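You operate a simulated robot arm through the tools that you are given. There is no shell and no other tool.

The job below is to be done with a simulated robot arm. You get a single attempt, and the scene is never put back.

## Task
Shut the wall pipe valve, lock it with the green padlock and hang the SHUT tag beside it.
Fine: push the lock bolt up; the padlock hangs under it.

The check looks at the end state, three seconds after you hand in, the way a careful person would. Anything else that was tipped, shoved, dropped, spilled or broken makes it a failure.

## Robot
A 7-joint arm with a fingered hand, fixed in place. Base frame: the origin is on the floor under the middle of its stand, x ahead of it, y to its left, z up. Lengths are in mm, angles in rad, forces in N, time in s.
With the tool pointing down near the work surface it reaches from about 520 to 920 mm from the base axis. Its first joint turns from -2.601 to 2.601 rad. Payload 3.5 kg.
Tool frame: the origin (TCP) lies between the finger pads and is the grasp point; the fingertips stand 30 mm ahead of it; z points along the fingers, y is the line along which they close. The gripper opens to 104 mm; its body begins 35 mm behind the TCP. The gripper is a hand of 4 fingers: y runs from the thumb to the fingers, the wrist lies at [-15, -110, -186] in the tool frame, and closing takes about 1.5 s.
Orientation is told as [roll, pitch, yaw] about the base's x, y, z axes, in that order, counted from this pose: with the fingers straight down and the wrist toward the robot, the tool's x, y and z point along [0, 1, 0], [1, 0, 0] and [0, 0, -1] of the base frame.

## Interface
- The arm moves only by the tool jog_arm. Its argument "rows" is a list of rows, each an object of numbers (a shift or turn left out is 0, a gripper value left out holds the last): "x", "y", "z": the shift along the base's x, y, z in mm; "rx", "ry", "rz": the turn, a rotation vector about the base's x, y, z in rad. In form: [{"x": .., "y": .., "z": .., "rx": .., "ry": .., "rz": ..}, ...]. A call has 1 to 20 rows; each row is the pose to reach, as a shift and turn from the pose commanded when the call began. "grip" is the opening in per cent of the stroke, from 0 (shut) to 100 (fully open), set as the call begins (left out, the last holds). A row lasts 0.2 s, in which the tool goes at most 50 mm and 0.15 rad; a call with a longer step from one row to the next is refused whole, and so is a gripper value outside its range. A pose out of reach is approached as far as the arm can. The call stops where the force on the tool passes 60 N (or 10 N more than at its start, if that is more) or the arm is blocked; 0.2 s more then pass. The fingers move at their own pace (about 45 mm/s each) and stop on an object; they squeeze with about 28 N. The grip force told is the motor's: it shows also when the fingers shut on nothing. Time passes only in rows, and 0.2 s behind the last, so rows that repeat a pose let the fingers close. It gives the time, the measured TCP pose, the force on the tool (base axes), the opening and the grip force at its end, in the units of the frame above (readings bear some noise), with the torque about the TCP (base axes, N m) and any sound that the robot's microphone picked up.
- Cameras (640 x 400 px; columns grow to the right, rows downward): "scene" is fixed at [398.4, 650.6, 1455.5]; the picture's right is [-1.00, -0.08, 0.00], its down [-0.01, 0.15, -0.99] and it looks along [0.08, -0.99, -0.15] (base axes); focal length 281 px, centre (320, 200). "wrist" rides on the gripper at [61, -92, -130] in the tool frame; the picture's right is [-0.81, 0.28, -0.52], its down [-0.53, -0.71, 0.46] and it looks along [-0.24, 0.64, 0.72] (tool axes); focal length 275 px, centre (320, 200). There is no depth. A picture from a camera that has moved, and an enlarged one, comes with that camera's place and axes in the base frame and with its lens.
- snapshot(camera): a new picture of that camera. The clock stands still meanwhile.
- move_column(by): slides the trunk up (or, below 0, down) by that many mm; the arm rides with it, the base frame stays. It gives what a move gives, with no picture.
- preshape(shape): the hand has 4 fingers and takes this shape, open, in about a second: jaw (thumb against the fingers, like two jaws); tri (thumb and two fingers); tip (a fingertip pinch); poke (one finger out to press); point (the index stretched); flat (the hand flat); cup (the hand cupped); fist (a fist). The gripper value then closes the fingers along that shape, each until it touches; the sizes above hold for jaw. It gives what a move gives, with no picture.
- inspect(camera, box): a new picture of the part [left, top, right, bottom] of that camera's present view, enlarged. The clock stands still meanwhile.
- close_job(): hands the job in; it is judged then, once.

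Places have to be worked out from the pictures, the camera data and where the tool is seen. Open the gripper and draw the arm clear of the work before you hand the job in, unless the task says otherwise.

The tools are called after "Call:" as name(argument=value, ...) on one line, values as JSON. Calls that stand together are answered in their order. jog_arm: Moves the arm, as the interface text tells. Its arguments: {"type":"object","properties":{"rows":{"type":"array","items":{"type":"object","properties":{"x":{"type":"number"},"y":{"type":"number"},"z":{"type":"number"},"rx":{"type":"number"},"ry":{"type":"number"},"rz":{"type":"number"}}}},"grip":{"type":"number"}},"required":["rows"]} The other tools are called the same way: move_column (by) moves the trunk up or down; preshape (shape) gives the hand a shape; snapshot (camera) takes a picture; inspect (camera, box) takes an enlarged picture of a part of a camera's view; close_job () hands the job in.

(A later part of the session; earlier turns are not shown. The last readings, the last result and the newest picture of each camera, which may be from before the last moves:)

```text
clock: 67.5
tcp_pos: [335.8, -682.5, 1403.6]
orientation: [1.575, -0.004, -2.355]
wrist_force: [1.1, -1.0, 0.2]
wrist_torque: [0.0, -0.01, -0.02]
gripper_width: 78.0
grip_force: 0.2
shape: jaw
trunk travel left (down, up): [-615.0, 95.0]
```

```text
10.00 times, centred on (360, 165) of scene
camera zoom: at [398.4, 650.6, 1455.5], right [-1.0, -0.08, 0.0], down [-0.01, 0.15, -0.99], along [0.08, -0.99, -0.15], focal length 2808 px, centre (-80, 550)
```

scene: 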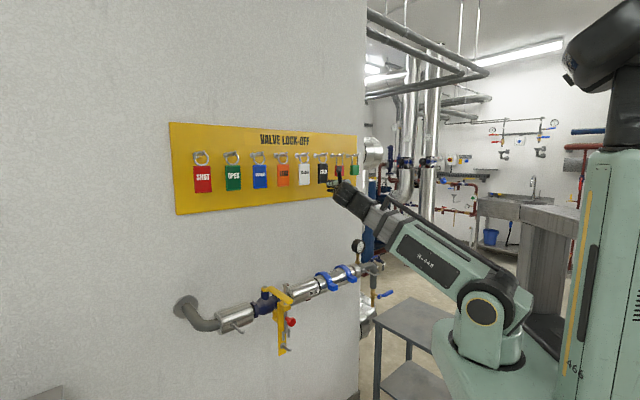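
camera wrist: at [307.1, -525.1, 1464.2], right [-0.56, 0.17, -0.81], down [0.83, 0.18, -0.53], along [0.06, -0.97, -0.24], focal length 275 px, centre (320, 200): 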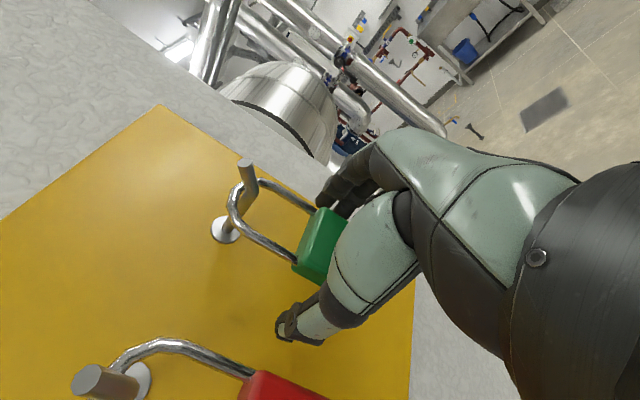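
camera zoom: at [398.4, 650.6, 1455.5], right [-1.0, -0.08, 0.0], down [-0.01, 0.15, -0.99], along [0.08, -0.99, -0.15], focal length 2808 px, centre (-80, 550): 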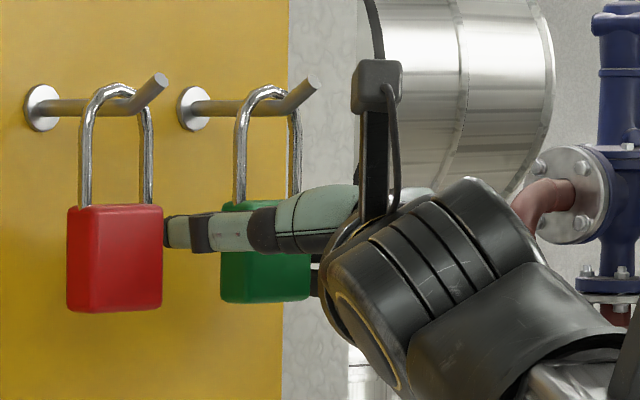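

The thumb and fingers straddle the body, slightly high. I lower 4 mm and close the grip.

Call:
jog_arm(rows=[{"z": -4}, {"z": -4}])

Call:
jog_arm(rows=[{"z": 0}, {"z": 0}, {"z": 0}, {"z": 0}, {"z": 0}, {"z": 0}, {"z": 0}, {"z": 0}], grip=0)

Call:
snapshot(camera="wrist")

Call:
inspect(camera="scene", box=[335, 145, 385, 185])

```text
clock: 68.1
tcp_pos: [334.5, -682.1, 1400.3]
orientation: [1.576, -0.005, -2.354]
wrist_force: [0.4, 0.5, -0.3]
wrist_torque: [-0.02, -0.02, -0.01]
gripper_width: 77.9
grip_force: 0.1
shape: jaw
trunk travel left (down, up): [-615.0, 95.0]
```

```text
clock: 69.9
tcp_pos: [335.1, -682.7, 1399.2]
orientation: [1.575, -0.005, -2.354]
wrist_force: [-0.8, 0.0, -0.7]
wrist_torque: [0.01, -0.02, -0.03]
gripper_width: 40.5
grip_force: 28.0
shape: jaw
trunk travel left (down, up): [-615.0, 95.0]
```

```text
taken
camera wrist: at [306.8, -524.4, 1460.1], right [-0.56, 0.16, -0.81], down [0.83, 0.18, -0.53], along [0.06, -0.97, -0.24], focal length 275 px, centre (320, 200)
```

wrist: 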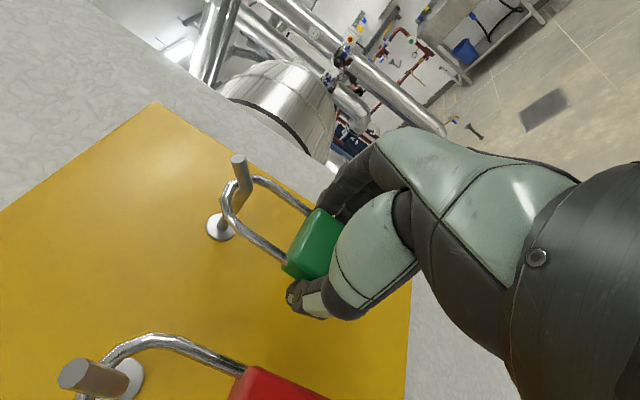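

```text
10.00 times, centred on (360, 165) of scene
camera zoom: at [398.4, 650.6, 1455.5], right [-1.0, -0.08, 0.0], down [-0.01, 0.15, -0.99], along [0.08, -0.99, -0.15], focal length 2808 px, centre (-80, 550)
```

zoom: 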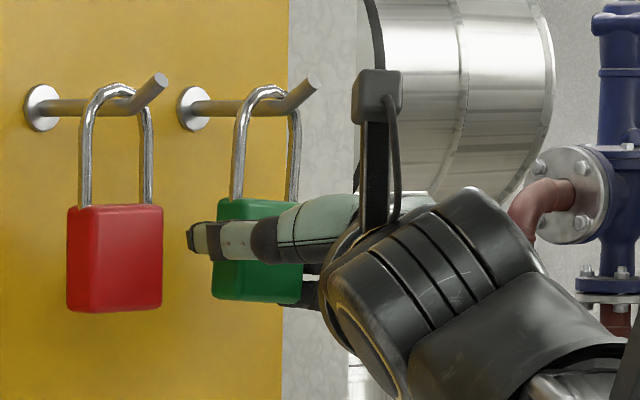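

The padlock is gripped at 40.5 mm. I lift 24 mm, so that the shackle clears the hook's upturned tip without the body touching the peg.

Call:
jog_arm(rows=[{"z": 6}, {"z": 12}, {"z": 18}, {"z": 24}, {"z": 24}])

Call:
inspect(camera="scene", box=[335, 145, 385, 185])

Call:
snapshot(camera="wrist")

```text
clock: 71.1
tcp_pos: [334.4, -682.9, 1420.3]
orientation: [1.576, -0.005, -2.355]
wrist_force: [0.3, -1.2, -0.9]
wrist_torque: [0.02, 0.01, -0.01]
gripper_width: 40.6
grip_force: 27.6
shape: jaw
trunk travel left (down, up): [-615.0, 95.0]
```

```text
10.00 times, centred on (360, 165) of scene
camera zoom: at [398.4, 650.6, 1455.5], right [-1.0, -0.08, 0.0], down [-0.01, 0.15, -0.99], along [0.08, -0.99, -0.15], focal length 2808 px, centre (-80, 550)
```

zoom: 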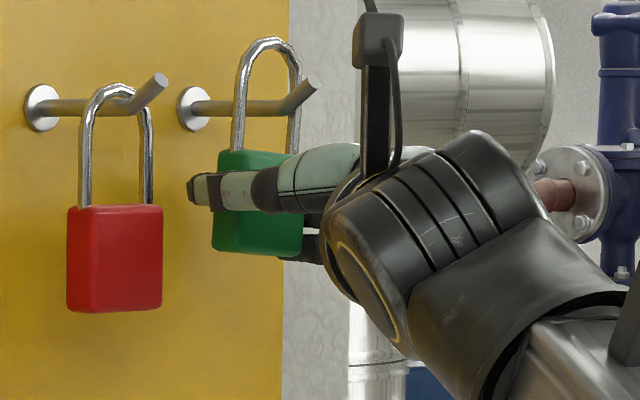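

```text
taken
camera wrist: at [307.0, -524.9, 1482.5], right [-0.56, 0.16, -0.81], down [0.83, 0.18, -0.53], along [0.06, -0.97, -0.24], focal length 275 px, centre (320, 200)
```

wrist: 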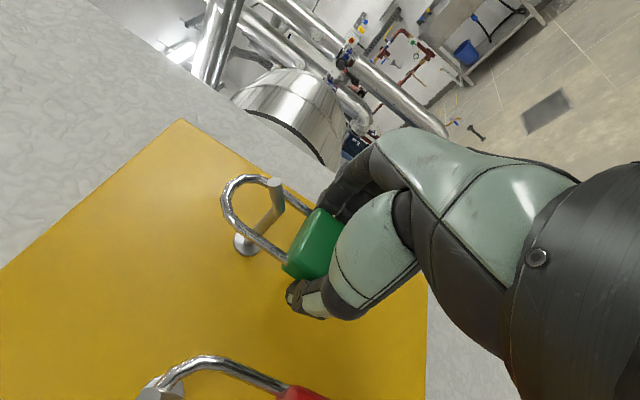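

The shackle top is well above the hook's tip. I pull straight out from the wall.

Call:
jog_arm(rows=[{"x": -9, "y": 9}, {"x": -18, "y": 18}, {"x": -27, "y": 27}, {"x": -36, "y": 36}, {"x": -45, "y": 45}, {"x": -52, "y": 52}])

Call:
inspect(camera="scene", box=[335, 145, 385, 185])

Call:
snapshot(camera="wrist")

```text
clock: 72.5
tcp_pos: [279.5, -630.3, 1422.2]
orientation: [1.577, -0.006, -2.353]
wrist_force: [-0.4, 0.3, -0.6]
wrist_torque: [-0.01, 0.0, 0.05]
gripper_width: 40.1
grip_force: 28.3
shape: jaw
trunk travel left (down, up): [-615.0, 95.0]
```

```text
10.00 times, centred on (360, 165) of scene
camera zoom: at [398.4, 650.6, 1455.5], right [-1.0, -0.08, 0.0], down [-0.01, 0.15, -0.99], along [0.08, -0.99, -0.15], focal length 2808 px, centre (-80, 550)
```

zoom: 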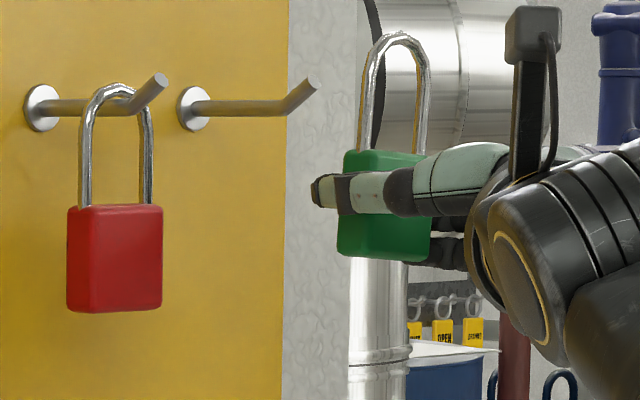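

```text
taken
camera wrist: at [252.4, -472.8, 1483.0], right [-0.56, 0.16, -0.81], down [0.83, 0.18, -0.53], along [0.06, -0.97, -0.24], focal length 275 px, centre (320, 200)
```

wrist: 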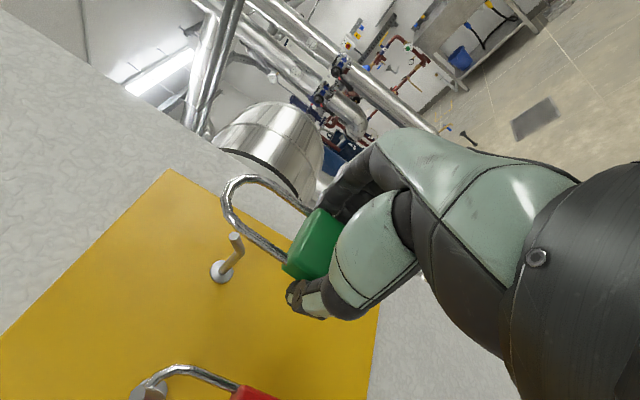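

The padlock is free of its hook and centred in the grip. By scale, the shackle's inner top is about 69 mm above the TCP and the body top about 23 mm above it. I carry it left along the same corridor in front of the board.

Call:
jog_arm(rows=[{"x": 31, "y": 31}, {"x": 62, "y": 62}, {"x": 93, "y": 93}, {"x": 124, "y": 124}, {"x": 155, "y": 155}, {"x": 186, "y": 186}])

Call:
jog_arm(rows=[{"x": 31, "y": 31}, {"x": 62, "y": 62}, {"x": 93, "y": 93}, {"x": 124, "y": 124}, {"x": 155, "y": 155}, {"x": 186, "y": 186}])

Call:
snapshot(camera="wrist")

Call:
snapshot(camera="scene")

```text
clock: 73.9
tcp_pos: [470.6, -444.4, 1421.1]
orientation: [1.576, -0.007, -2.357]
wrist_force: [0.1, 0.6, -0.7]
wrist_torque: [-0.01, 0.0, 0.01]
gripper_width: 40.4
grip_force: 28.3
shape: jaw
trunk travel left (down, up): [-615.0, 95.0]
```

```text
clock: 75.3
tcp_pos: [653.7, -257.0, 1420.1]
orientation: [1.577, -0.006, -2.355]
wrist_force: [0.5, -1.1, -1.2]
wrist_torque: [0.02, 0.02, -0.01]
gripper_width: 40.1
grip_force: 28.0
shape: jaw
trunk travel left (down, up): [-615.0, 95.0]
```

```text
taken
camera wrist: at [626.2, -98.4, 1480.4], right [-0.56, 0.16, -0.81], down [0.83, 0.18, -0.53], along [0.06, -0.97, -0.24], focal length 275 px, centre (320, 200)
```

wrist: 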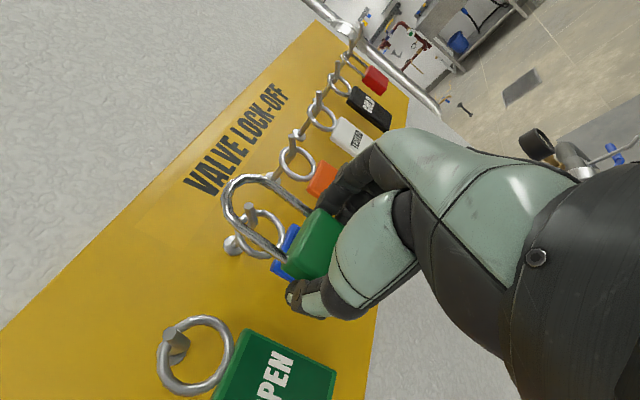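

```text
taken
```

scene: 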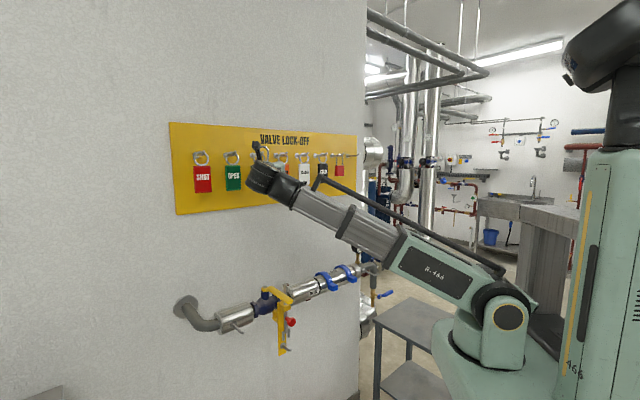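

Now at D≈644, L≈280. I draw back out to D≈424 in front of the lock, then lower the trunk.

Call:
jog_arm(rows=[{"x": -31, "y": 30}, {"x": -62, "y": 60}, {"x": -93, "y": 90}, {"x": -124, "y": 120}, {"x": -155, "y": 150}])

Call:
move_column(by=-500)

Call:
snapshot(camera="wrist")

Call:
snapshot(camera="scene")

```text
clock: 76.5
tcp_pos: [497.8, -108.5, 1421.1]
orientation: [1.575, -0.005, -2.353]
wrist_force: [0.6, 0.2, -0.2]
wrist_torque: [0.01, 0.04, 0.0]
gripper_width: 40.3
grip_force: 28.0
shape: jaw
trunk travel left (down, up): [-615.0, 95.0]
```

```text
refused: -500 is not a number from -400 to 400
```

```text
taken
camera wrist: at [470.3, 49.9, 1481.7], right [-0.56, 0.16, -0.81], down [0.83, 0.18, -0.53], along [0.06, -0.97, -0.24], focal length 275 px, centre (320, 200)
```

wrist: 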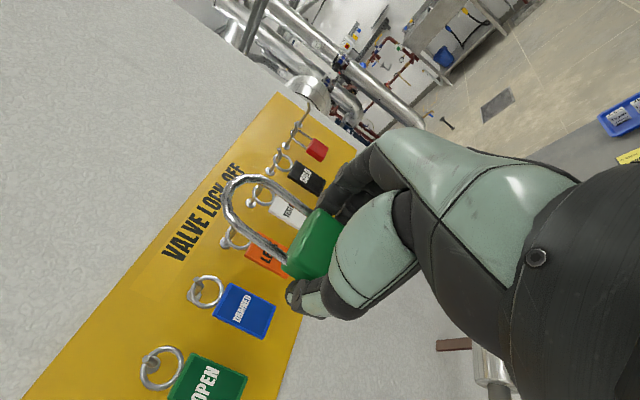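

```text
taken
```

scene: 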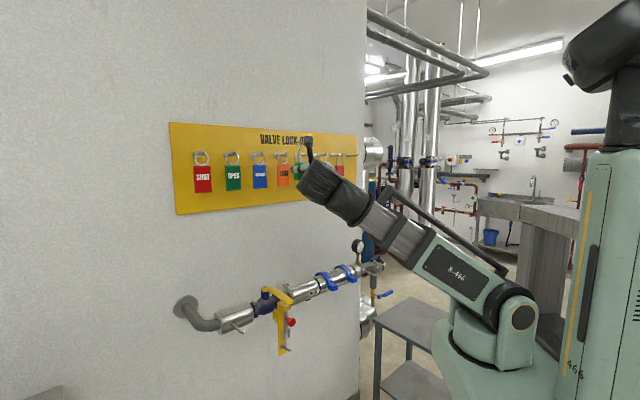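

The trunk takes at most 400 mm per move, so I split the descent.

Call:
move_column(by=-400)

Call:
move_column(by=-130)

Call:
snapshot(camera="wrist")

Call:
inspect(camera="scene", box=[240, 270, 340, 370])

```text
clock: 80.3
tcp_pos: [498.4, -108.8, 1021.7]
orientation: [1.575, -0.003, -2.353]
wrist_force: [-0.9, 0.8, -1.0]
wrist_torque: [0.04, -0.01, 0.0]
gripper_width: 40.3
grip_force: 27.6
shape: jaw
trunk travel left (down, up): [-215.0, 495.0]
```

```text
clock: 81.9
tcp_pos: [498.8, -108.8, 891.5]
orientation: [1.577, -0.006, -2.354]
wrist_force: [-0.1, -0.2, -0.7]
wrist_torque: [0.01, 0.01, 0.01]
gripper_width: 40.4
grip_force: 28.1
shape: jaw
trunk travel left (down, up): [-85.0, 625.0]
```

```text
taken
camera wrist: at [471.2, 49.5, 951.7], right [-0.56, 0.16, -0.81], down [0.83, 0.18, -0.53], along [0.06, -0.97, -0.24], focal length 275 px, centre (320, 200)
```

wrist: 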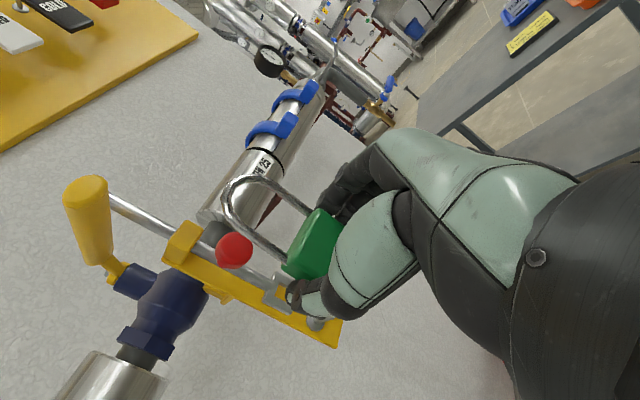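

```text
4.00 times, centred on (290, 320) of scene
camera zoom: at [398.4, 650.6, 1455.5], right [-1.0, -0.08, 0.0], down [-0.01, 0.15, -0.99], along [0.08, -0.99, -0.15], focal length 1123 px, centre (440, -280)
```

zoom: 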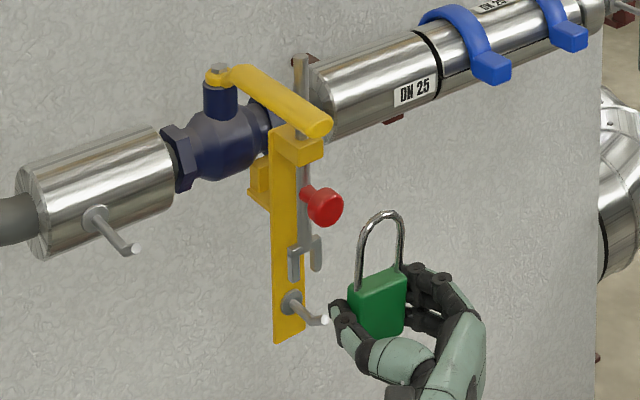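

The padlock is in front of the lock and in clear view. I lower by the arm to put the shackle opening at peg height (TCP z≈780), still well out.

Call:
jog_arm(rows=[{"z": -30}, {"z": -60}, {"z": -90}, {"z": -111}])

Call:
jog_arm(rows=[{"x": 11, "y": -11}, {"x": 22, "y": -22}, {"x": 34, "y": -34}])

Call:
snapshot(camera="wrist")

Call:
inspect(camera="scene", box=[260, 300, 320, 360])

```text
clock: 82.9
tcp_pos: [498.8, -107.0, 778.6]
orientation: [1.576, -0.007, -2.355]
wrist_force: [-0.8, 0.8, -1.1]
wrist_torque: [0.01, 0.01, -0.01]
gripper_width: 40.5
grip_force: 27.8
shape: jaw
trunk travel left (down, up): [-85.0, 625.0]
```

```text
clock: 83.7
tcp_pos: [531.7, -140.8, 780.8]
orientation: [1.576, -0.006, -2.353]
wrist_force: [-0.8, -0.3, -1.1]
wrist_torque: [0.02, 0.02, 0.01]
gripper_width: 40.4
grip_force: 27.8
shape: jaw
trunk travel left (down, up): [-85.0, 625.0]
```

```text
taken
camera wrist: at [504.9, 16.2, 840.7], right [-0.56, 0.16, -0.81], down [0.83, 0.18, -0.53], along [0.06, -0.97, -0.24], focal length 275 px, centre (320, 200)
```

wrist: 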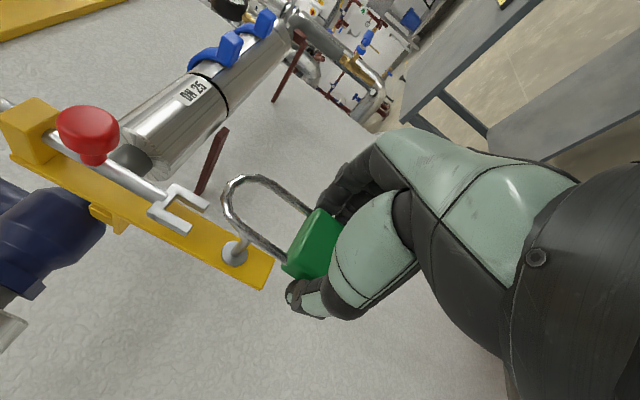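

```text
6.67 times, centred on (290, 330) of scene
camera zoom: at [398.4, 650.6, 1455.5], right [-1.0, -0.08, 0.0], down [-0.01, 0.15, -0.99], along [0.08, -0.99, -0.15], focal length 1872 px, centre (520, -667)
```

zoom: 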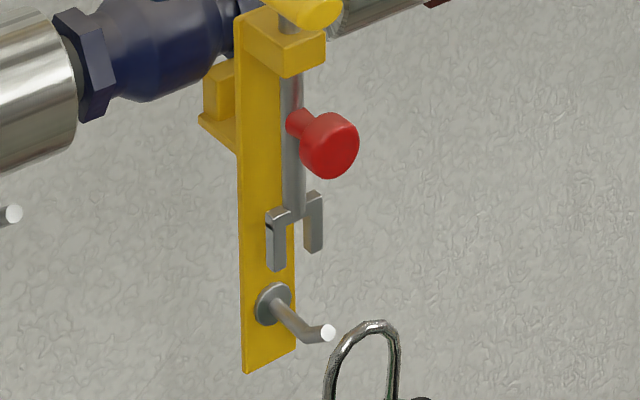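

The shackle stands just in front of the peg. I zoom in on both views to measure the peg tip relative to the shackle.

Call:
inspect(camera="wrist", box=[190, 150, 350, 300])

Call:
inspect(camera="scene", box=[280, 335, 330, 375])

```text
2.67 times, centred on (270, 225) of wrist
camera zoom: at [504.9, 16.2, 840.7], right [-0.56, 0.16, -0.81], down [0.83, 0.18, -0.53], along [0.06, -0.97, -0.24], focal length 734 px, centre (453, 133)
```

zoom: 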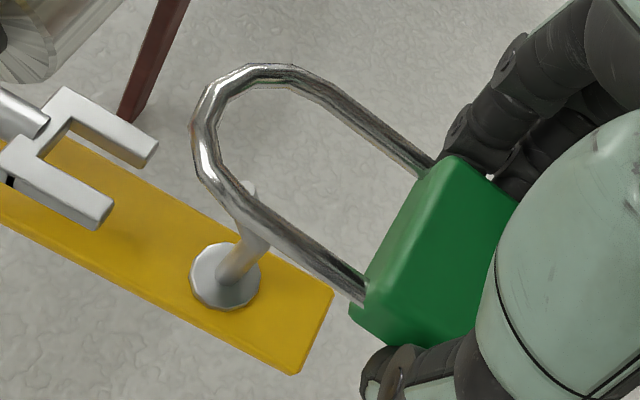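

```text
10.00 times, centred on (305, 355) of scene
camera zoom: at [398.4, 650.6, 1455.5], right [-1.0, -0.08, 0.0], down [-0.01, 0.15, -0.99], along [0.08, -0.99, -0.15], focal length 2808 px, centre (470, -1350)
```

zoom: 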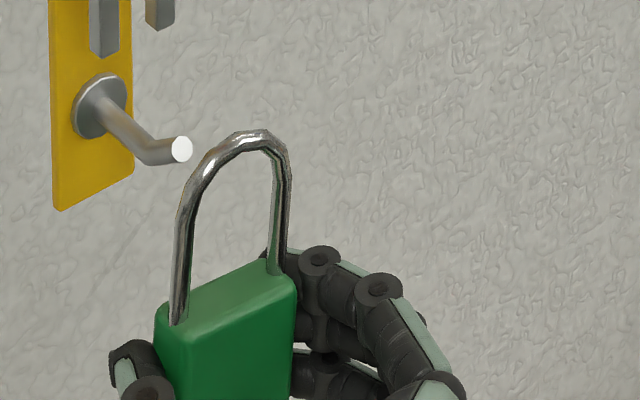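

The views agree on the padlock's fit relative to the peg:
- **Sideways:** the peg is about 4 mm right of the shackle's centre.
- **Tip clearance:** the peg's tip is about 14 mm under the shackle's inner top.
- **Fork clearance:** the fork is only 2–3 mm above the shackle.

I shift right 4 mm and down 5 mm, then move in part way.

Call:
jog_arm(rows=[{"x": -3, "y": -3, "z": -5}, {"x": -3, "y": -3, "z": -5}, {"x": 5, "y": -11, "z": -5}, {"x": 12, "y": -18, "z": -5}])

Call:
inspect(camera="wrist", box=[190, 150, 350, 300])

Call:
inspect(camera="scene", box=[270, 330, 320, 370])

```text
clock: 84.7
tcp_pos: [546.1, -160.4, 776.1]
orientation: [1.577, -0.005, -2.354]
wrist_force: [-1.0, -0.4, -1.0]
wrist_torque: [-0.03, -0.04, -0.03]
gripper_width: 40.1
grip_force: 28.1
shape: jaw
trunk travel left (down, up): [-85.0, 625.0]
```

```text
2.67 times, centred on (270, 225) of wrist
camera zoom: at [518.7, -2.8, 835.9], right [-0.56, 0.16, -0.81], down [0.83, 0.18, -0.53], along [0.06, -0.97, -0.24], focal length 734 px, centre (453, 133)
```

zoom: 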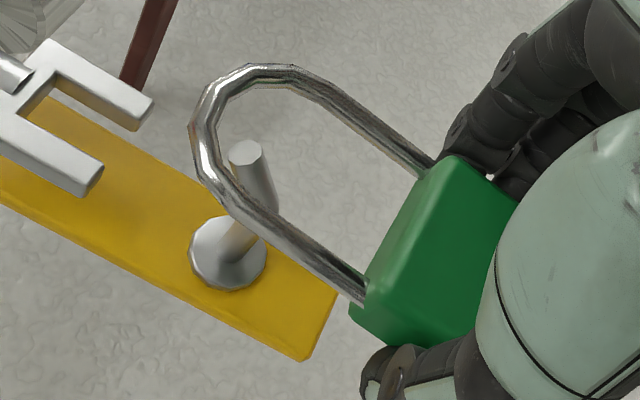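

```text
10.00 times, centred on (295, 350) of scene
camera zoom: at [398.4, 650.6, 1455.5], right [-1.0, -0.08, 0.0], down [-0.01, 0.15, -0.99], along [0.08, -0.99, -0.15], focal length 2808 px, centre (570, -1300)
```

zoom: 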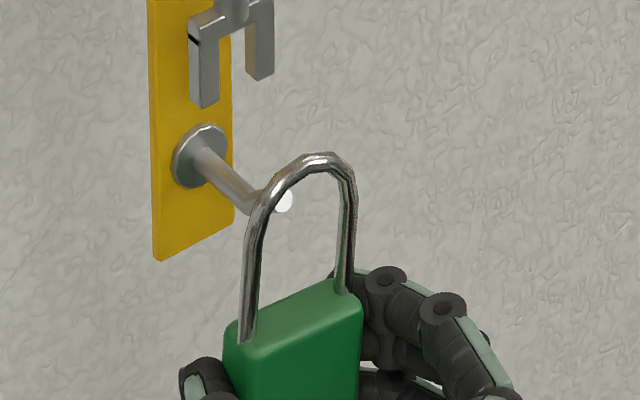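

In both views the peg's tip is now inside the shackle loop, about 7 mm below its inner top, and the fork is 5–6 mm above it. I move in another 27 mm.

Call:
jog_arm(rows=[{"x": 5, "y": -5}, {"x": 10, "y": -10}, {"x": 15, "y": -15}, {"x": 20, "y": -20}])

Call:
inspect(camera="wrist", box=[190, 150, 350, 300])

Call:
inspect(camera="scene", box=[270, 330, 320, 370])

```text
clock: 85.7
tcp_pos: [564.8, -179.8, 775.0]
orientation: [1.576, -0.004, -2.352]
wrist_force: [0.2, 0.7, -0.8]
wrist_torque: [-0.03, 0.02, 0.04]
gripper_width: 40.1
grip_force: 27.5
shape: jaw
trunk travel left (down, up): [-85.0, 625.0]
```

```text
2.67 times, centred on (270, 225) of wrist
camera zoom: at [537.7, -21.9, 836.0], right [-0.56, 0.16, -0.81], down [0.83, 0.18, -0.53], along [0.06, -0.97, -0.24], focal length 734 px, centre (453, 133)
```

zoom: 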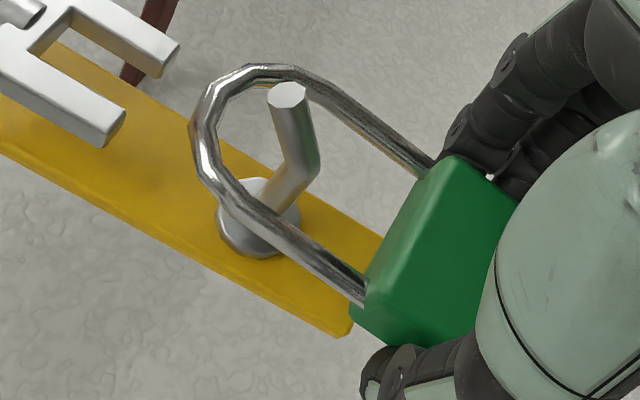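

```text
10.00 times, centred on (295, 350) of scene
camera zoom: at [398.4, 650.6, 1455.5], right [-1.0, -0.08, 0.0], down [-0.01, 0.15, -0.99], along [0.08, -0.99, -0.15], focal length 2808 px, centre (570, -1300)
```

zoom: 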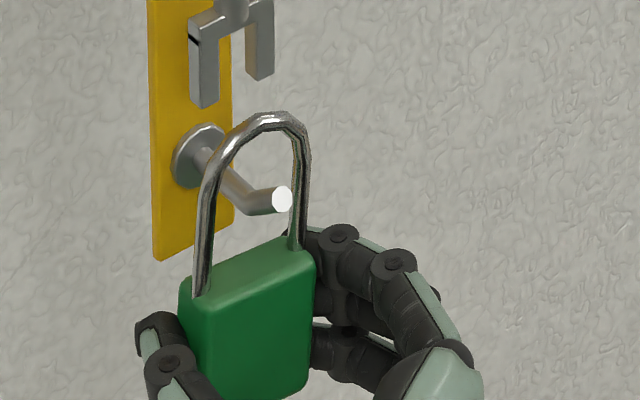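

The peg passes through the shackle, which is now beyond the upturned tip. I lower gently until the shackle nears the peg.

Call:
jog_arm(rows=[{"z": -3}, {"z": -6}, {"z": -9}, {"z": -11}, {"z": -13}])

Call:
inspect(camera="wrist", box=[190, 150, 350, 300])

Call:
inspect(camera="scene", box=[270, 330, 320, 370])

```text
clock: 86.9
tcp_pos: [565.0, -178.7, 762.0]
orientation: [1.576, -0.006, -2.354]
wrist_force: [0.4, -0.6, -0.4]
wrist_torque: [0.0, 0.05, 0.02]
gripper_width: 40.5
grip_force: 28.4
shape: jaw
trunk travel left (down, up): [-85.0, 625.0]
```

```text
2.67 times, centred on (270, 225) of wrist
camera zoom: at [537.2, -21.1, 822.5], right [-0.56, 0.16, -0.81], down [0.83, 0.18, -0.53], along [0.06, -0.97, -0.24], focal length 734 px, centre (453, 133)
```

zoom: 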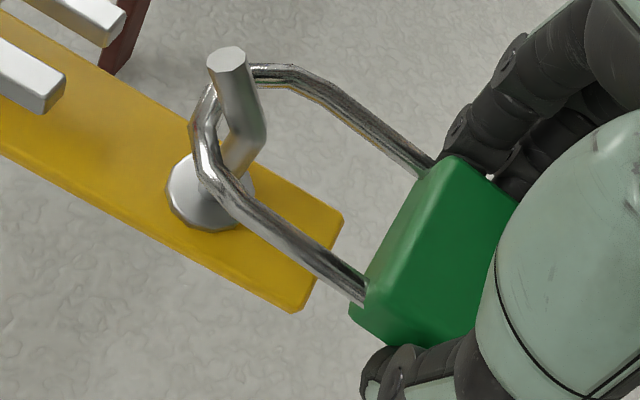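

```text
10.00 times, centred on (295, 350) of scene
camera zoom: at [398.4, 650.6, 1455.5], right [-1.0, -0.08, 0.0], down [-0.01, 0.15, -0.99], along [0.08, -0.99, -0.15], focal length 2808 px, centre (570, -1300)
```

zoom: 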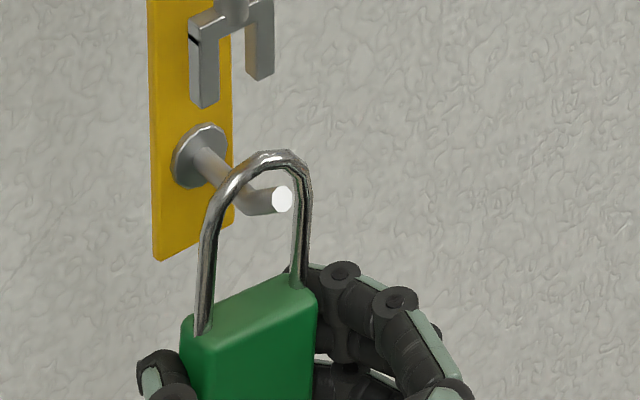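

The shackle's top is close to the peg. I lower in 1.5 mm steps, watching for load.

Call:
jog_arm(rows=[{"z": -1.5}, {"z": -3}, {"z": -4.5}])

Call:
inspect(camera="scene", box=[270, 330, 320, 370])

Call:
inspect(camera="wrist", box=[190, 150, 350, 300])

```text
clock: 87.7
tcp_pos: [563.8, -179.1, 759.5]
orientation: [1.578, -0.004, -2.354]
wrist_force: [1.6, 3.4, 9.0]
wrist_torque: [-0.32, 0.01, 0.07]
gripper_width: 40.4
grip_force: 28.0
shape: jaw
trunk travel left (down, up): [-85.0, 625.0]
```

```text
10.00 times, centred on (295, 350) of scene
camera zoom: at [398.4, 650.6, 1455.5], right [-1.0, -0.08, 0.0], down [-0.01, 0.15, -0.99], along [0.08, -0.99, -0.15], focal length 2808 px, centre (570, -1300)
```

zoom: 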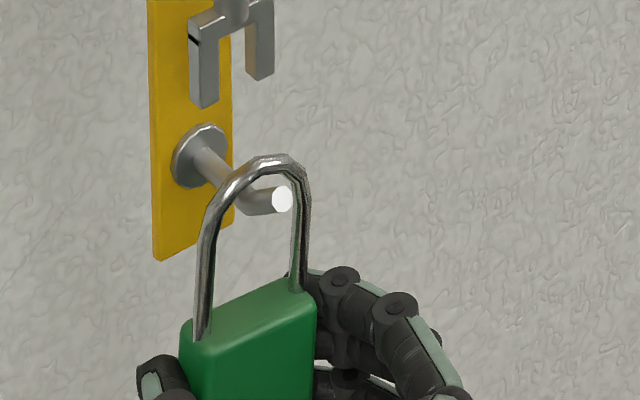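

```text
2.67 times, centred on (270, 225) of wrist
camera zoom: at [536.9, -21.4, 819.2], right [-0.56, 0.16, -0.81], down [0.83, 0.18, -0.53], along [0.06, -0.97, -0.23], focal length 734 px, centre (453, 133)
```

zoom: 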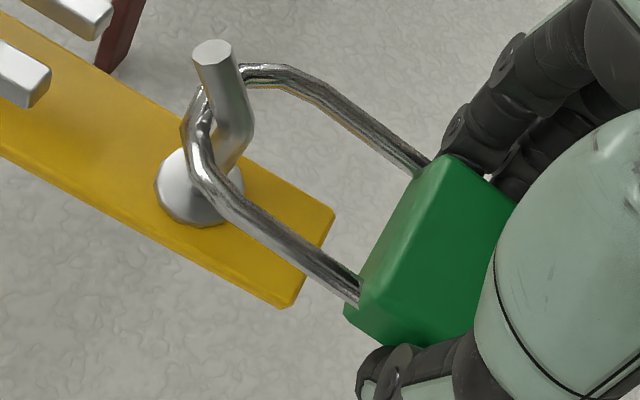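

The load rose to 9 N: the shackle rests on the peg. I open the hand to release the padlock.

Call:
jog_arm(rows=[{"z": 0}, {"z": 0}, {"z": 0}, {"z": 0}, {"z": 0}, {"z": 0}], grip=80)

Call:
inspect(camera="scene", box=[260, 320, 330, 380])

Call:
inspect(camera="wrist", box=[170, 130, 350, 320])

```text
clock: 89.1
tcp_pos: [564.0, -179.0, 758.4]
orientation: [1.574, -0.005, -2.354]
wrist_force: [0.0, 0.9, 0.1]
wrist_torque: [0.01, 0.01, 0.0]
gripper_width: 83.0
grip_force: 0.0
shape: jaw
trunk travel left (down, up): [-85.0, 625.0]
```

```text
6.67 times, centred on (295, 350) of scene
camera zoom: at [398.4, 650.6, 1455.5], right [-1.0, -0.08, 0.0], down [-0.01, 0.15, -0.99], along [0.08, -0.99, -0.15], focal length 1872 px, centre (487, -800)
```

zoom: 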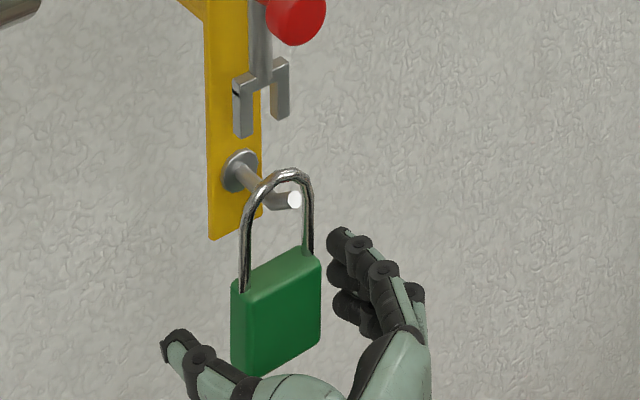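

```text
2.11 times, centred on (260, 225) of wrist
camera zoom: at [537.0, -22.0, 818.6], right [-0.56, 0.16, -0.81], down [0.83, 0.18, -0.53], along [0.06, -0.97, -0.24], focal length 580 px, centre (446, 147)
```

zoom: 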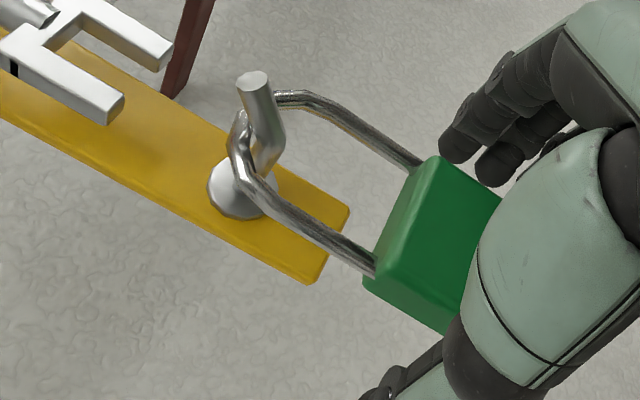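

The padlock hangs on the peg beneath the fork, free of the hand. I withdraw straight out from the wall.

Call:
jog_arm(rows=[{"x": -8, "y": 8}, {"x": -18, "y": 18}, {"x": -30, "y": 30}, {"x": -42, "y": 42}, {"x": -54, "y": 54}, {"x": -66, "y": 66}])

Call:
inspect(camera="scene", box=[240, 270, 340, 380])

Call:
snapshot(camera="wrist")

```text
clock: 90.5
tcp_pos: [500.0, -114.3, 756.7]
orientation: [1.576, -0.005, -2.353]
wrist_force: [0.0, -0.8, -0.1]
wrist_torque: [0.0, 0.01, -0.01]
gripper_width: 83.1
grip_force: 0.1
shape: jaw
trunk travel left (down, up): [-85.0, 625.0]
```

```text
3.64 times, centred on (290, 325) of scene
camera zoom: at [398.4, 650.6, 1455.5], right [-1.0, -0.08, 0.0], down [-0.01, 0.15, -0.99], along [0.08, -0.99, -0.15], focal length 1021 px, centre (429, -254)
```

zoom: 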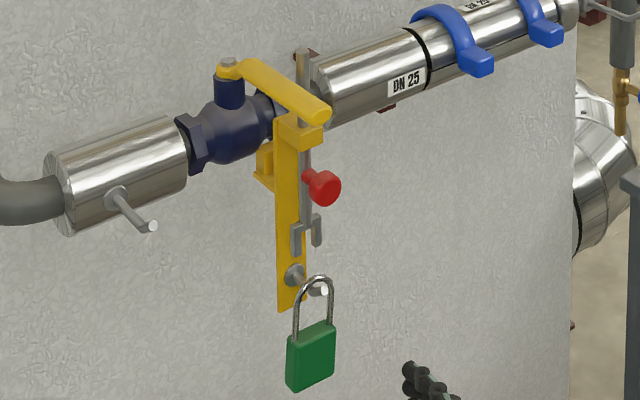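

```text
taken
camera wrist: at [471.7, 43.3, 817.6], right [-0.56, 0.16, -0.81], down [0.83, 0.18, -0.53], along [0.06, -0.97, -0.24], focal length 275 px, centre (320, 200)
```

wrist: 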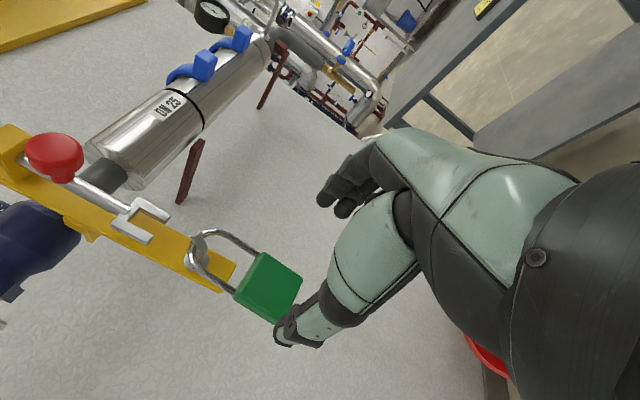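

The lock-off looks right: the lever is shut, the bolt is up, and the padlock is on the peg. Now for the SHUT tag: I back off a little more, narrow the hand, and raise the trunk.

Call:
jog_arm(rows=[{"x": -6, "y": 6}, {"x": -6, "y": 6}, {"x": -6, "y": 6}, {"x": -6, "y": 6}], grip=30)

Call:
move_column(by=400)

Call:
move_column(by=130)

Call:
snapshot(camera="scene")

```text
clock: 91.5
tcp_pos: [492.3, -109.7, 757.7]
orientation: [1.577, -0.006, -2.355]
wrist_force: [-0.3, -0.5, 0.5]
wrist_torque: [-0.03, -0.01, 0.02]
gripper_width: 31.4
grip_force: 0.1
shape: jaw
trunk travel left (down, up): [-85.0, 625.0]
```

```text
clock: 95.3
tcp_pos: [491.6, -108.7, 1157.5]
orientation: [1.575, -0.005, -2.356]
wrist_force: [-0.2, 0.2, 0.3]
wrist_torque: [0.01, 0.0, 0.03]
gripper_width: 31.5
grip_force: 0.2
shape: jaw
trunk travel left (down, up): [-485.0, 225.0]
```

```text
clock: 96.9
tcp_pos: [491.4, -109.7, 1287.0]
orientation: [1.578, -0.006, -2.354]
wrist_force: [0.2, 0.0, -0.6]
wrist_torque: [0.0, 0.01, 0.03]
gripper_width: 31.7
grip_force: 0.1
shape: jaw
trunk travel left (down, up): [-615.0, 95.0]
```

```text
taken
```

scene: 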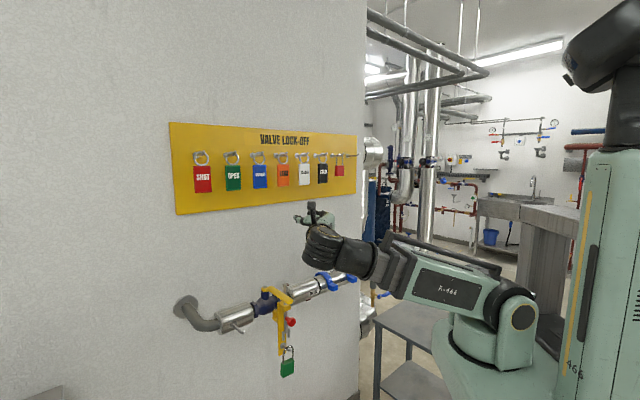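

I move up and left to stand in front of the SHUT tag at D≈645, L≈452, z≈1385.

Call:
jog_arm(rows=[{"x": 40, "y": -4, "z": 14}, {"x": 81, "y": -8, "z": 28}, {"x": 122, "y": -11, "z": 42}, {"x": 162, "y": -15, "z": 56}, {"x": 203, "y": -19, "z": 70}, {"x": 244, "y": -23, "z": 84}, {"x": 284, "y": -27, "z": 98}], grip=82)

Call:
snapshot(camera="wrist")

Call:
inspect(camera="wrist", box=[150, 170, 350, 350])

Call:
inspect(camera="scene", box=[180, 140, 260, 220])

```text
clock: 98.5
tcp_pos: [778.1, -134.2, 1386.1]
orientation: [1.575, -0.005, -2.355]
wrist_force: [-0.1, 0.8, 0.9]
wrist_torque: [-0.03, -0.01, 0.01]
gripper_width: 84.9
grip_force: 0.0
shape: jaw
trunk travel left (down, up): [-615.0, 95.0]
```

```text
taken
camera wrist: at [750.9, 23.0, 1446.8], right [-0.56, 0.16, -0.81], down [0.83, 0.18, -0.53], along [0.06, -0.97, -0.24], focal length 275 px, centre (320, 200)
```

wrist: 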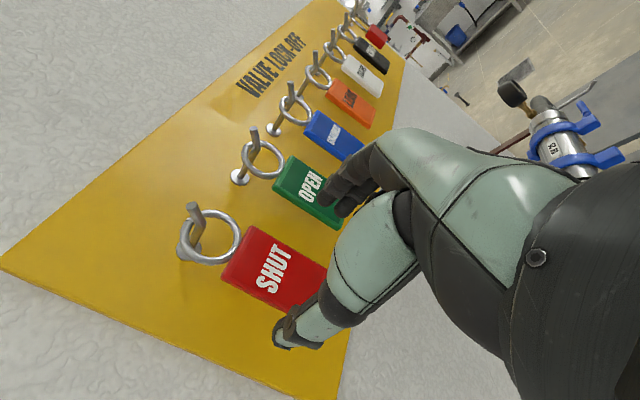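

```text
2.22 times, centred on (250, 260) of wrist
camera zoom: at [750.9, 23.0, 1446.8], right [-0.56, 0.16, -0.81], down [0.83, 0.18, -0.53], along [0.06, -0.97, -0.24], focal length 612 px, centre (476, 67)
```

zoom: 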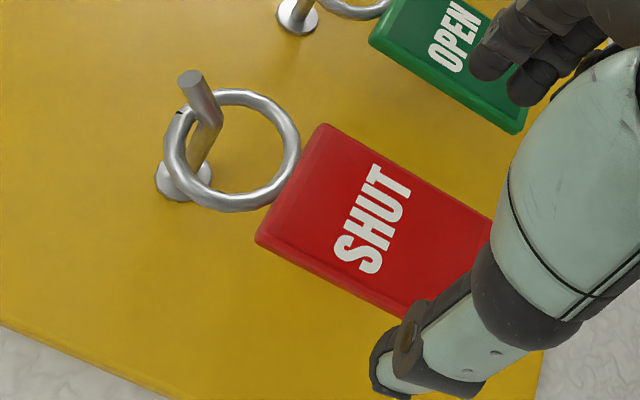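

```text
5.00 times, centred on (220, 180) of scene
camera zoom: at [398.4, 650.6, 1455.5], right [-1.0, -0.08, 0.0], down [-0.01, 0.15, -0.99], along [0.08, -0.99, -0.15], focal length 1404 px, centre (820, 300)
```

zoom: 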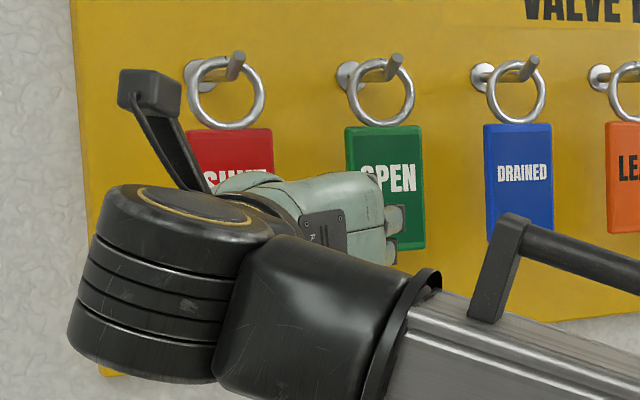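

The SHUT tag is about 49 mm wide, centred 2 mm right of the hand's axis and near its height. I narrow the hand to 78 mm and move in so that the thumb and fingers straddle the tag.

Call:
jog_arm(rows=[{"x": 0, "y": 0, "z": 1}, {"x": 11, "y": -12, "z": 2}, {"x": 22, "y": -23, "z": 2}, {"x": 33, "y": -35, "z": 2}, {"x": 44, "y": -46, "z": 2}, {"x": 54, "y": -57, "z": 2}], grip=75)

Call:
snapshot(camera="wrist")

Call:
inspect(camera="wrist", box=[200, 150, 360, 350])

Call:
inspect(camera="scene", box=[170, 140, 250, 220])

```text
clock: 99.9
tcp_pos: [829.9, -193.1, 1388.0]
orientation: [1.576, -0.005, -2.354]
wrist_force: [-1.0, -0.3, -0.7]
wrist_torque: [-0.03, -0.01, -0.02]
gripper_width: 78.3
grip_force: 0.0
shape: jaw
trunk travel left (down, up): [-615.0, 95.0]
```

```text
taken
camera wrist: at [802.7, -35.2, 1448.4], right [-0.56, 0.16, -0.81], down [0.83, 0.18, -0.53], along [0.06, -0.97, -0.24], focal length 275 px, centre (320, 200)
```

wrist: 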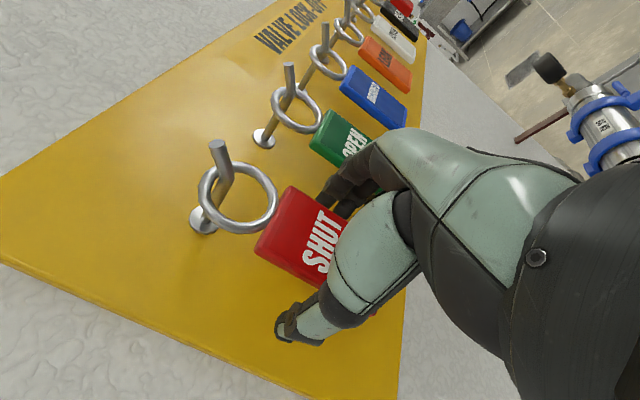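

```text
2.00 times, centred on (280, 250) of wrist
camera zoom: at [802.7, -35.2, 1448.4], right [-0.56, 0.16, -0.81], down [0.83, 0.18, -0.53], along [0.06, -0.97, -0.24], focal length 551 px, centre (400, 100)
```

zoom: 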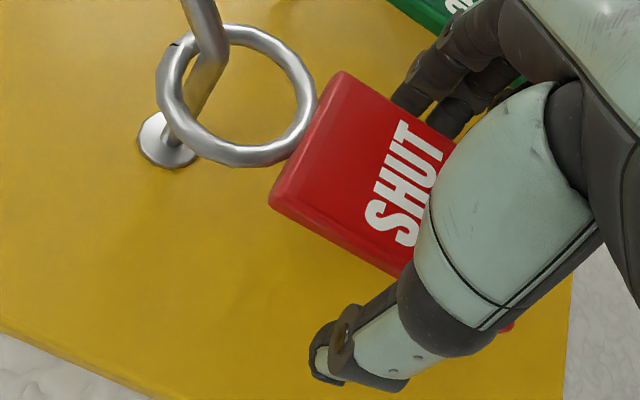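

```text
5.00 times, centred on (210, 180) of scene
camera zoom: at [398.4, 650.6, 1455.5], right [-1.0, -0.08, 0.0], down [-0.01, 0.15, -0.99], along [0.08, -0.99, -0.15], focal length 1404 px, centre (870, 300)
```

zoom: 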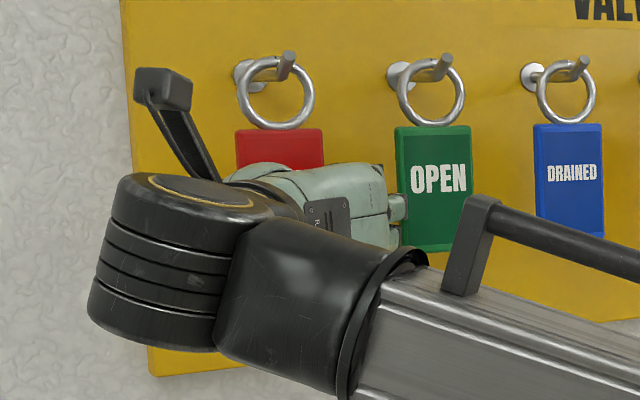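

The tag sits about 4 mm left of centre in the grip. I shift 3 mm left and close on its edges.

Call:
jog_arm(rows=[{"x": 2, "y": 2}, {"x": 2, "y": 2}])

Call:
jog_arm(rows=[{"z": 0}, {"z": 0}, {"z": 0}, {"z": 0}, {"z": 0}, {"z": 0}, {"z": 0}, {"z": 0}], grip=0)

Call:
inspect(camera="wrist", box=[200, 150, 360, 350])

Call:
inspect(camera="scene", box=[180, 140, 250, 200])

```text
clock: 100.5
tcp_pos: [833.0, -190.4, 1388.6]
orientation: [1.576, -0.006, -2.355]
wrist_force: [0.0, -0.5, 0.3]
wrist_torque: [0.02, 0.02, 0.0]
gripper_width: 78.4
grip_force: 0.0
shape: jaw
trunk travel left (down, up): [-615.0, 95.0]
```

```text
clock: 102.3
tcp_pos: [831.5, -190.2, 1387.4]
orientation: [1.577, -0.006, -2.354]
wrist_force: [-0.2, 0.1, -0.1]
wrist_torque: [0.0, -0.01, 0.03]
gripper_width: 23.6
grip_force: 27.7
shape: jaw
trunk travel left (down, up): [-615.0, 95.0]
```

```text
2.00 times, centred on (280, 250) of wrist
camera zoom: at [804.0, -33.3, 1448.1], right [-0.56, 0.16, -0.81], down [0.83, 0.18, -0.53], along [0.06, -0.97, -0.24], focal length 551 px, centre (400, 100)
```

zoom: 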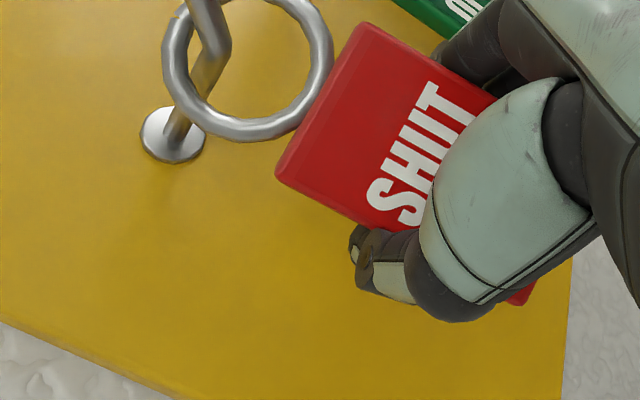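

```text
6.67 times, centred on (215, 170) of scene
camera zoom: at [398.4, 650.6, 1455.5], right [-1.0, -0.08, 0.0], down [-0.01, 0.15, -0.99], along [0.08, -0.99, -0.15], focal length 1872 px, centre (1020, 400)
```

zoom: 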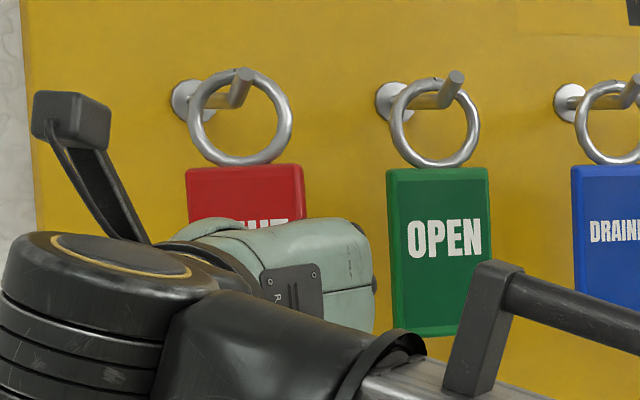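

The grip closed to 23.6 mm, less than the tag's 49 mm width, so the tag has turned within the fingers. I look closer before deciding.

Call:
snapshot(camera="wrist")

Call:
inspect(camera="wrist", box=[290, 130, 430, 320])

Call:
inspect(camera="scene", box=[195, 150, 245, 200])

```text
taken
camera wrist: at [804.0, -33.3, 1448.1], right [-0.56, 0.16, -0.81], down [0.83, 0.18, -0.53], along [0.06, -0.97, -0.24], focal length 275 px, centre (320, 200)
```

wrist: 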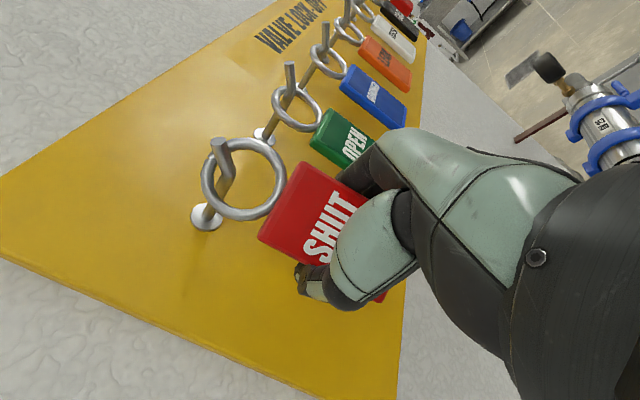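

```text
2.11 times, centred on (360, 225) of wrist
camera zoom: at [804.0, -33.3, 1448.1], right [-0.56, 0.16, -0.81], down [0.83, 0.18, -0.53], along [0.06, -0.97, -0.24], focal length 580 px, centre (236, 147)
```

zoom: 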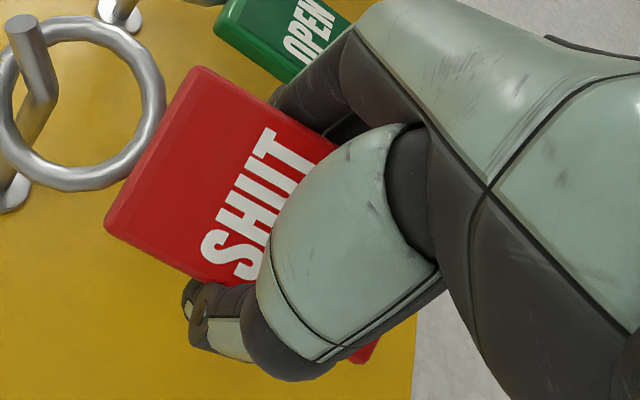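

```text
8.00 times, centred on (220, 175) of scene
camera zoom: at [398.4, 650.6, 1455.5], right [-1.0, -0.08, 0.0], down [-0.01, 0.15, -0.99], along [0.08, -0.99, -0.15], focal length 2247 px, centre (1120, 400)
```

zoom: 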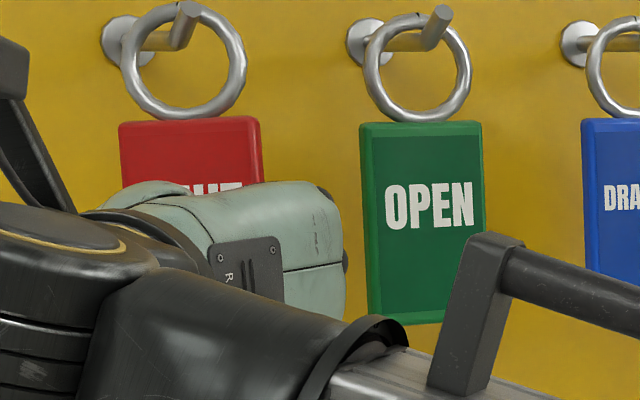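

The thumb holds the left edge while the fingers wrap around the right edge, so the tag is held across its width but turned about 25°. I test the hold with a small lift while the hook is still inside the ring.

Call:
jog_arm(rows=[{"z": 3}, {"z": 6}, {"z": 9}, {"z": 12}, {"z": 12}])

Call:
inspect(camera="wrist", box=[170, 120, 430, 320])

Call:
inspect(camera="scene", box=[195, 140, 245, 190])

```text
clock: 103.5
tcp_pos: [832.7, -189.0, 1400.0]
orientation: [1.576, -0.005, -2.354]
wrist_force: [0.4, -0.5, -0.1]
wrist_torque: [0.0, -0.02, -0.02]
gripper_width: 22.9
grip_force: 28.4
shape: jaw
trunk travel left (down, up): [-615.0, 95.0]
```

```text
2.00 times, centred on (300, 220) of wrist
camera zoom: at [804.8, -31.8, 1459.6], right [-0.56, 0.16, -0.81], down [0.83, 0.18, -0.53], along [0.06, -0.97, -0.24], focal length 551 px, centre (360, 160)
```

zoom: 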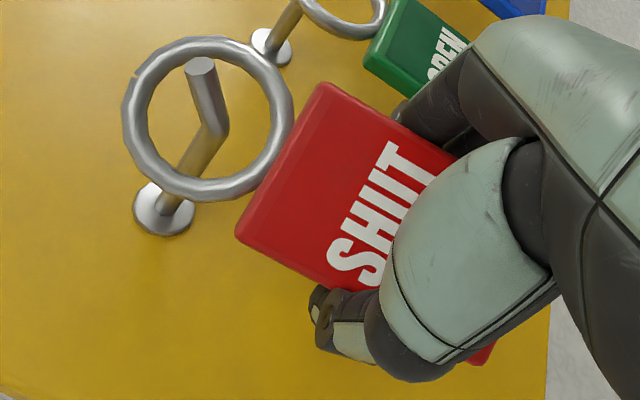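

```text
8.00 times, centred on (220, 165) of scene
camera zoom: at [398.4, 650.6, 1455.5], right [-1.0, -0.08, 0.0], down [-0.01, 0.15, -0.99], along [0.08, -0.99, -0.15], focal length 2247 px, centre (1120, 480)
```

zoom: 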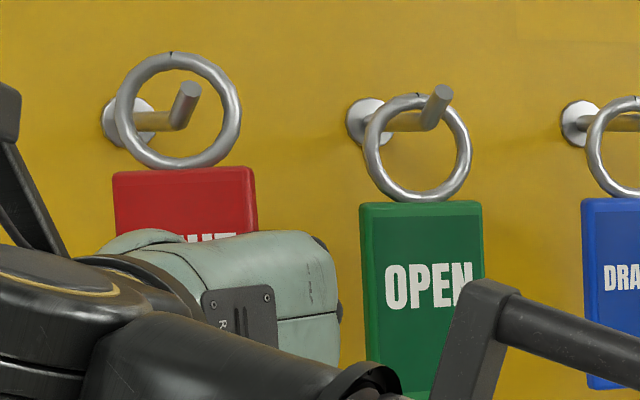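

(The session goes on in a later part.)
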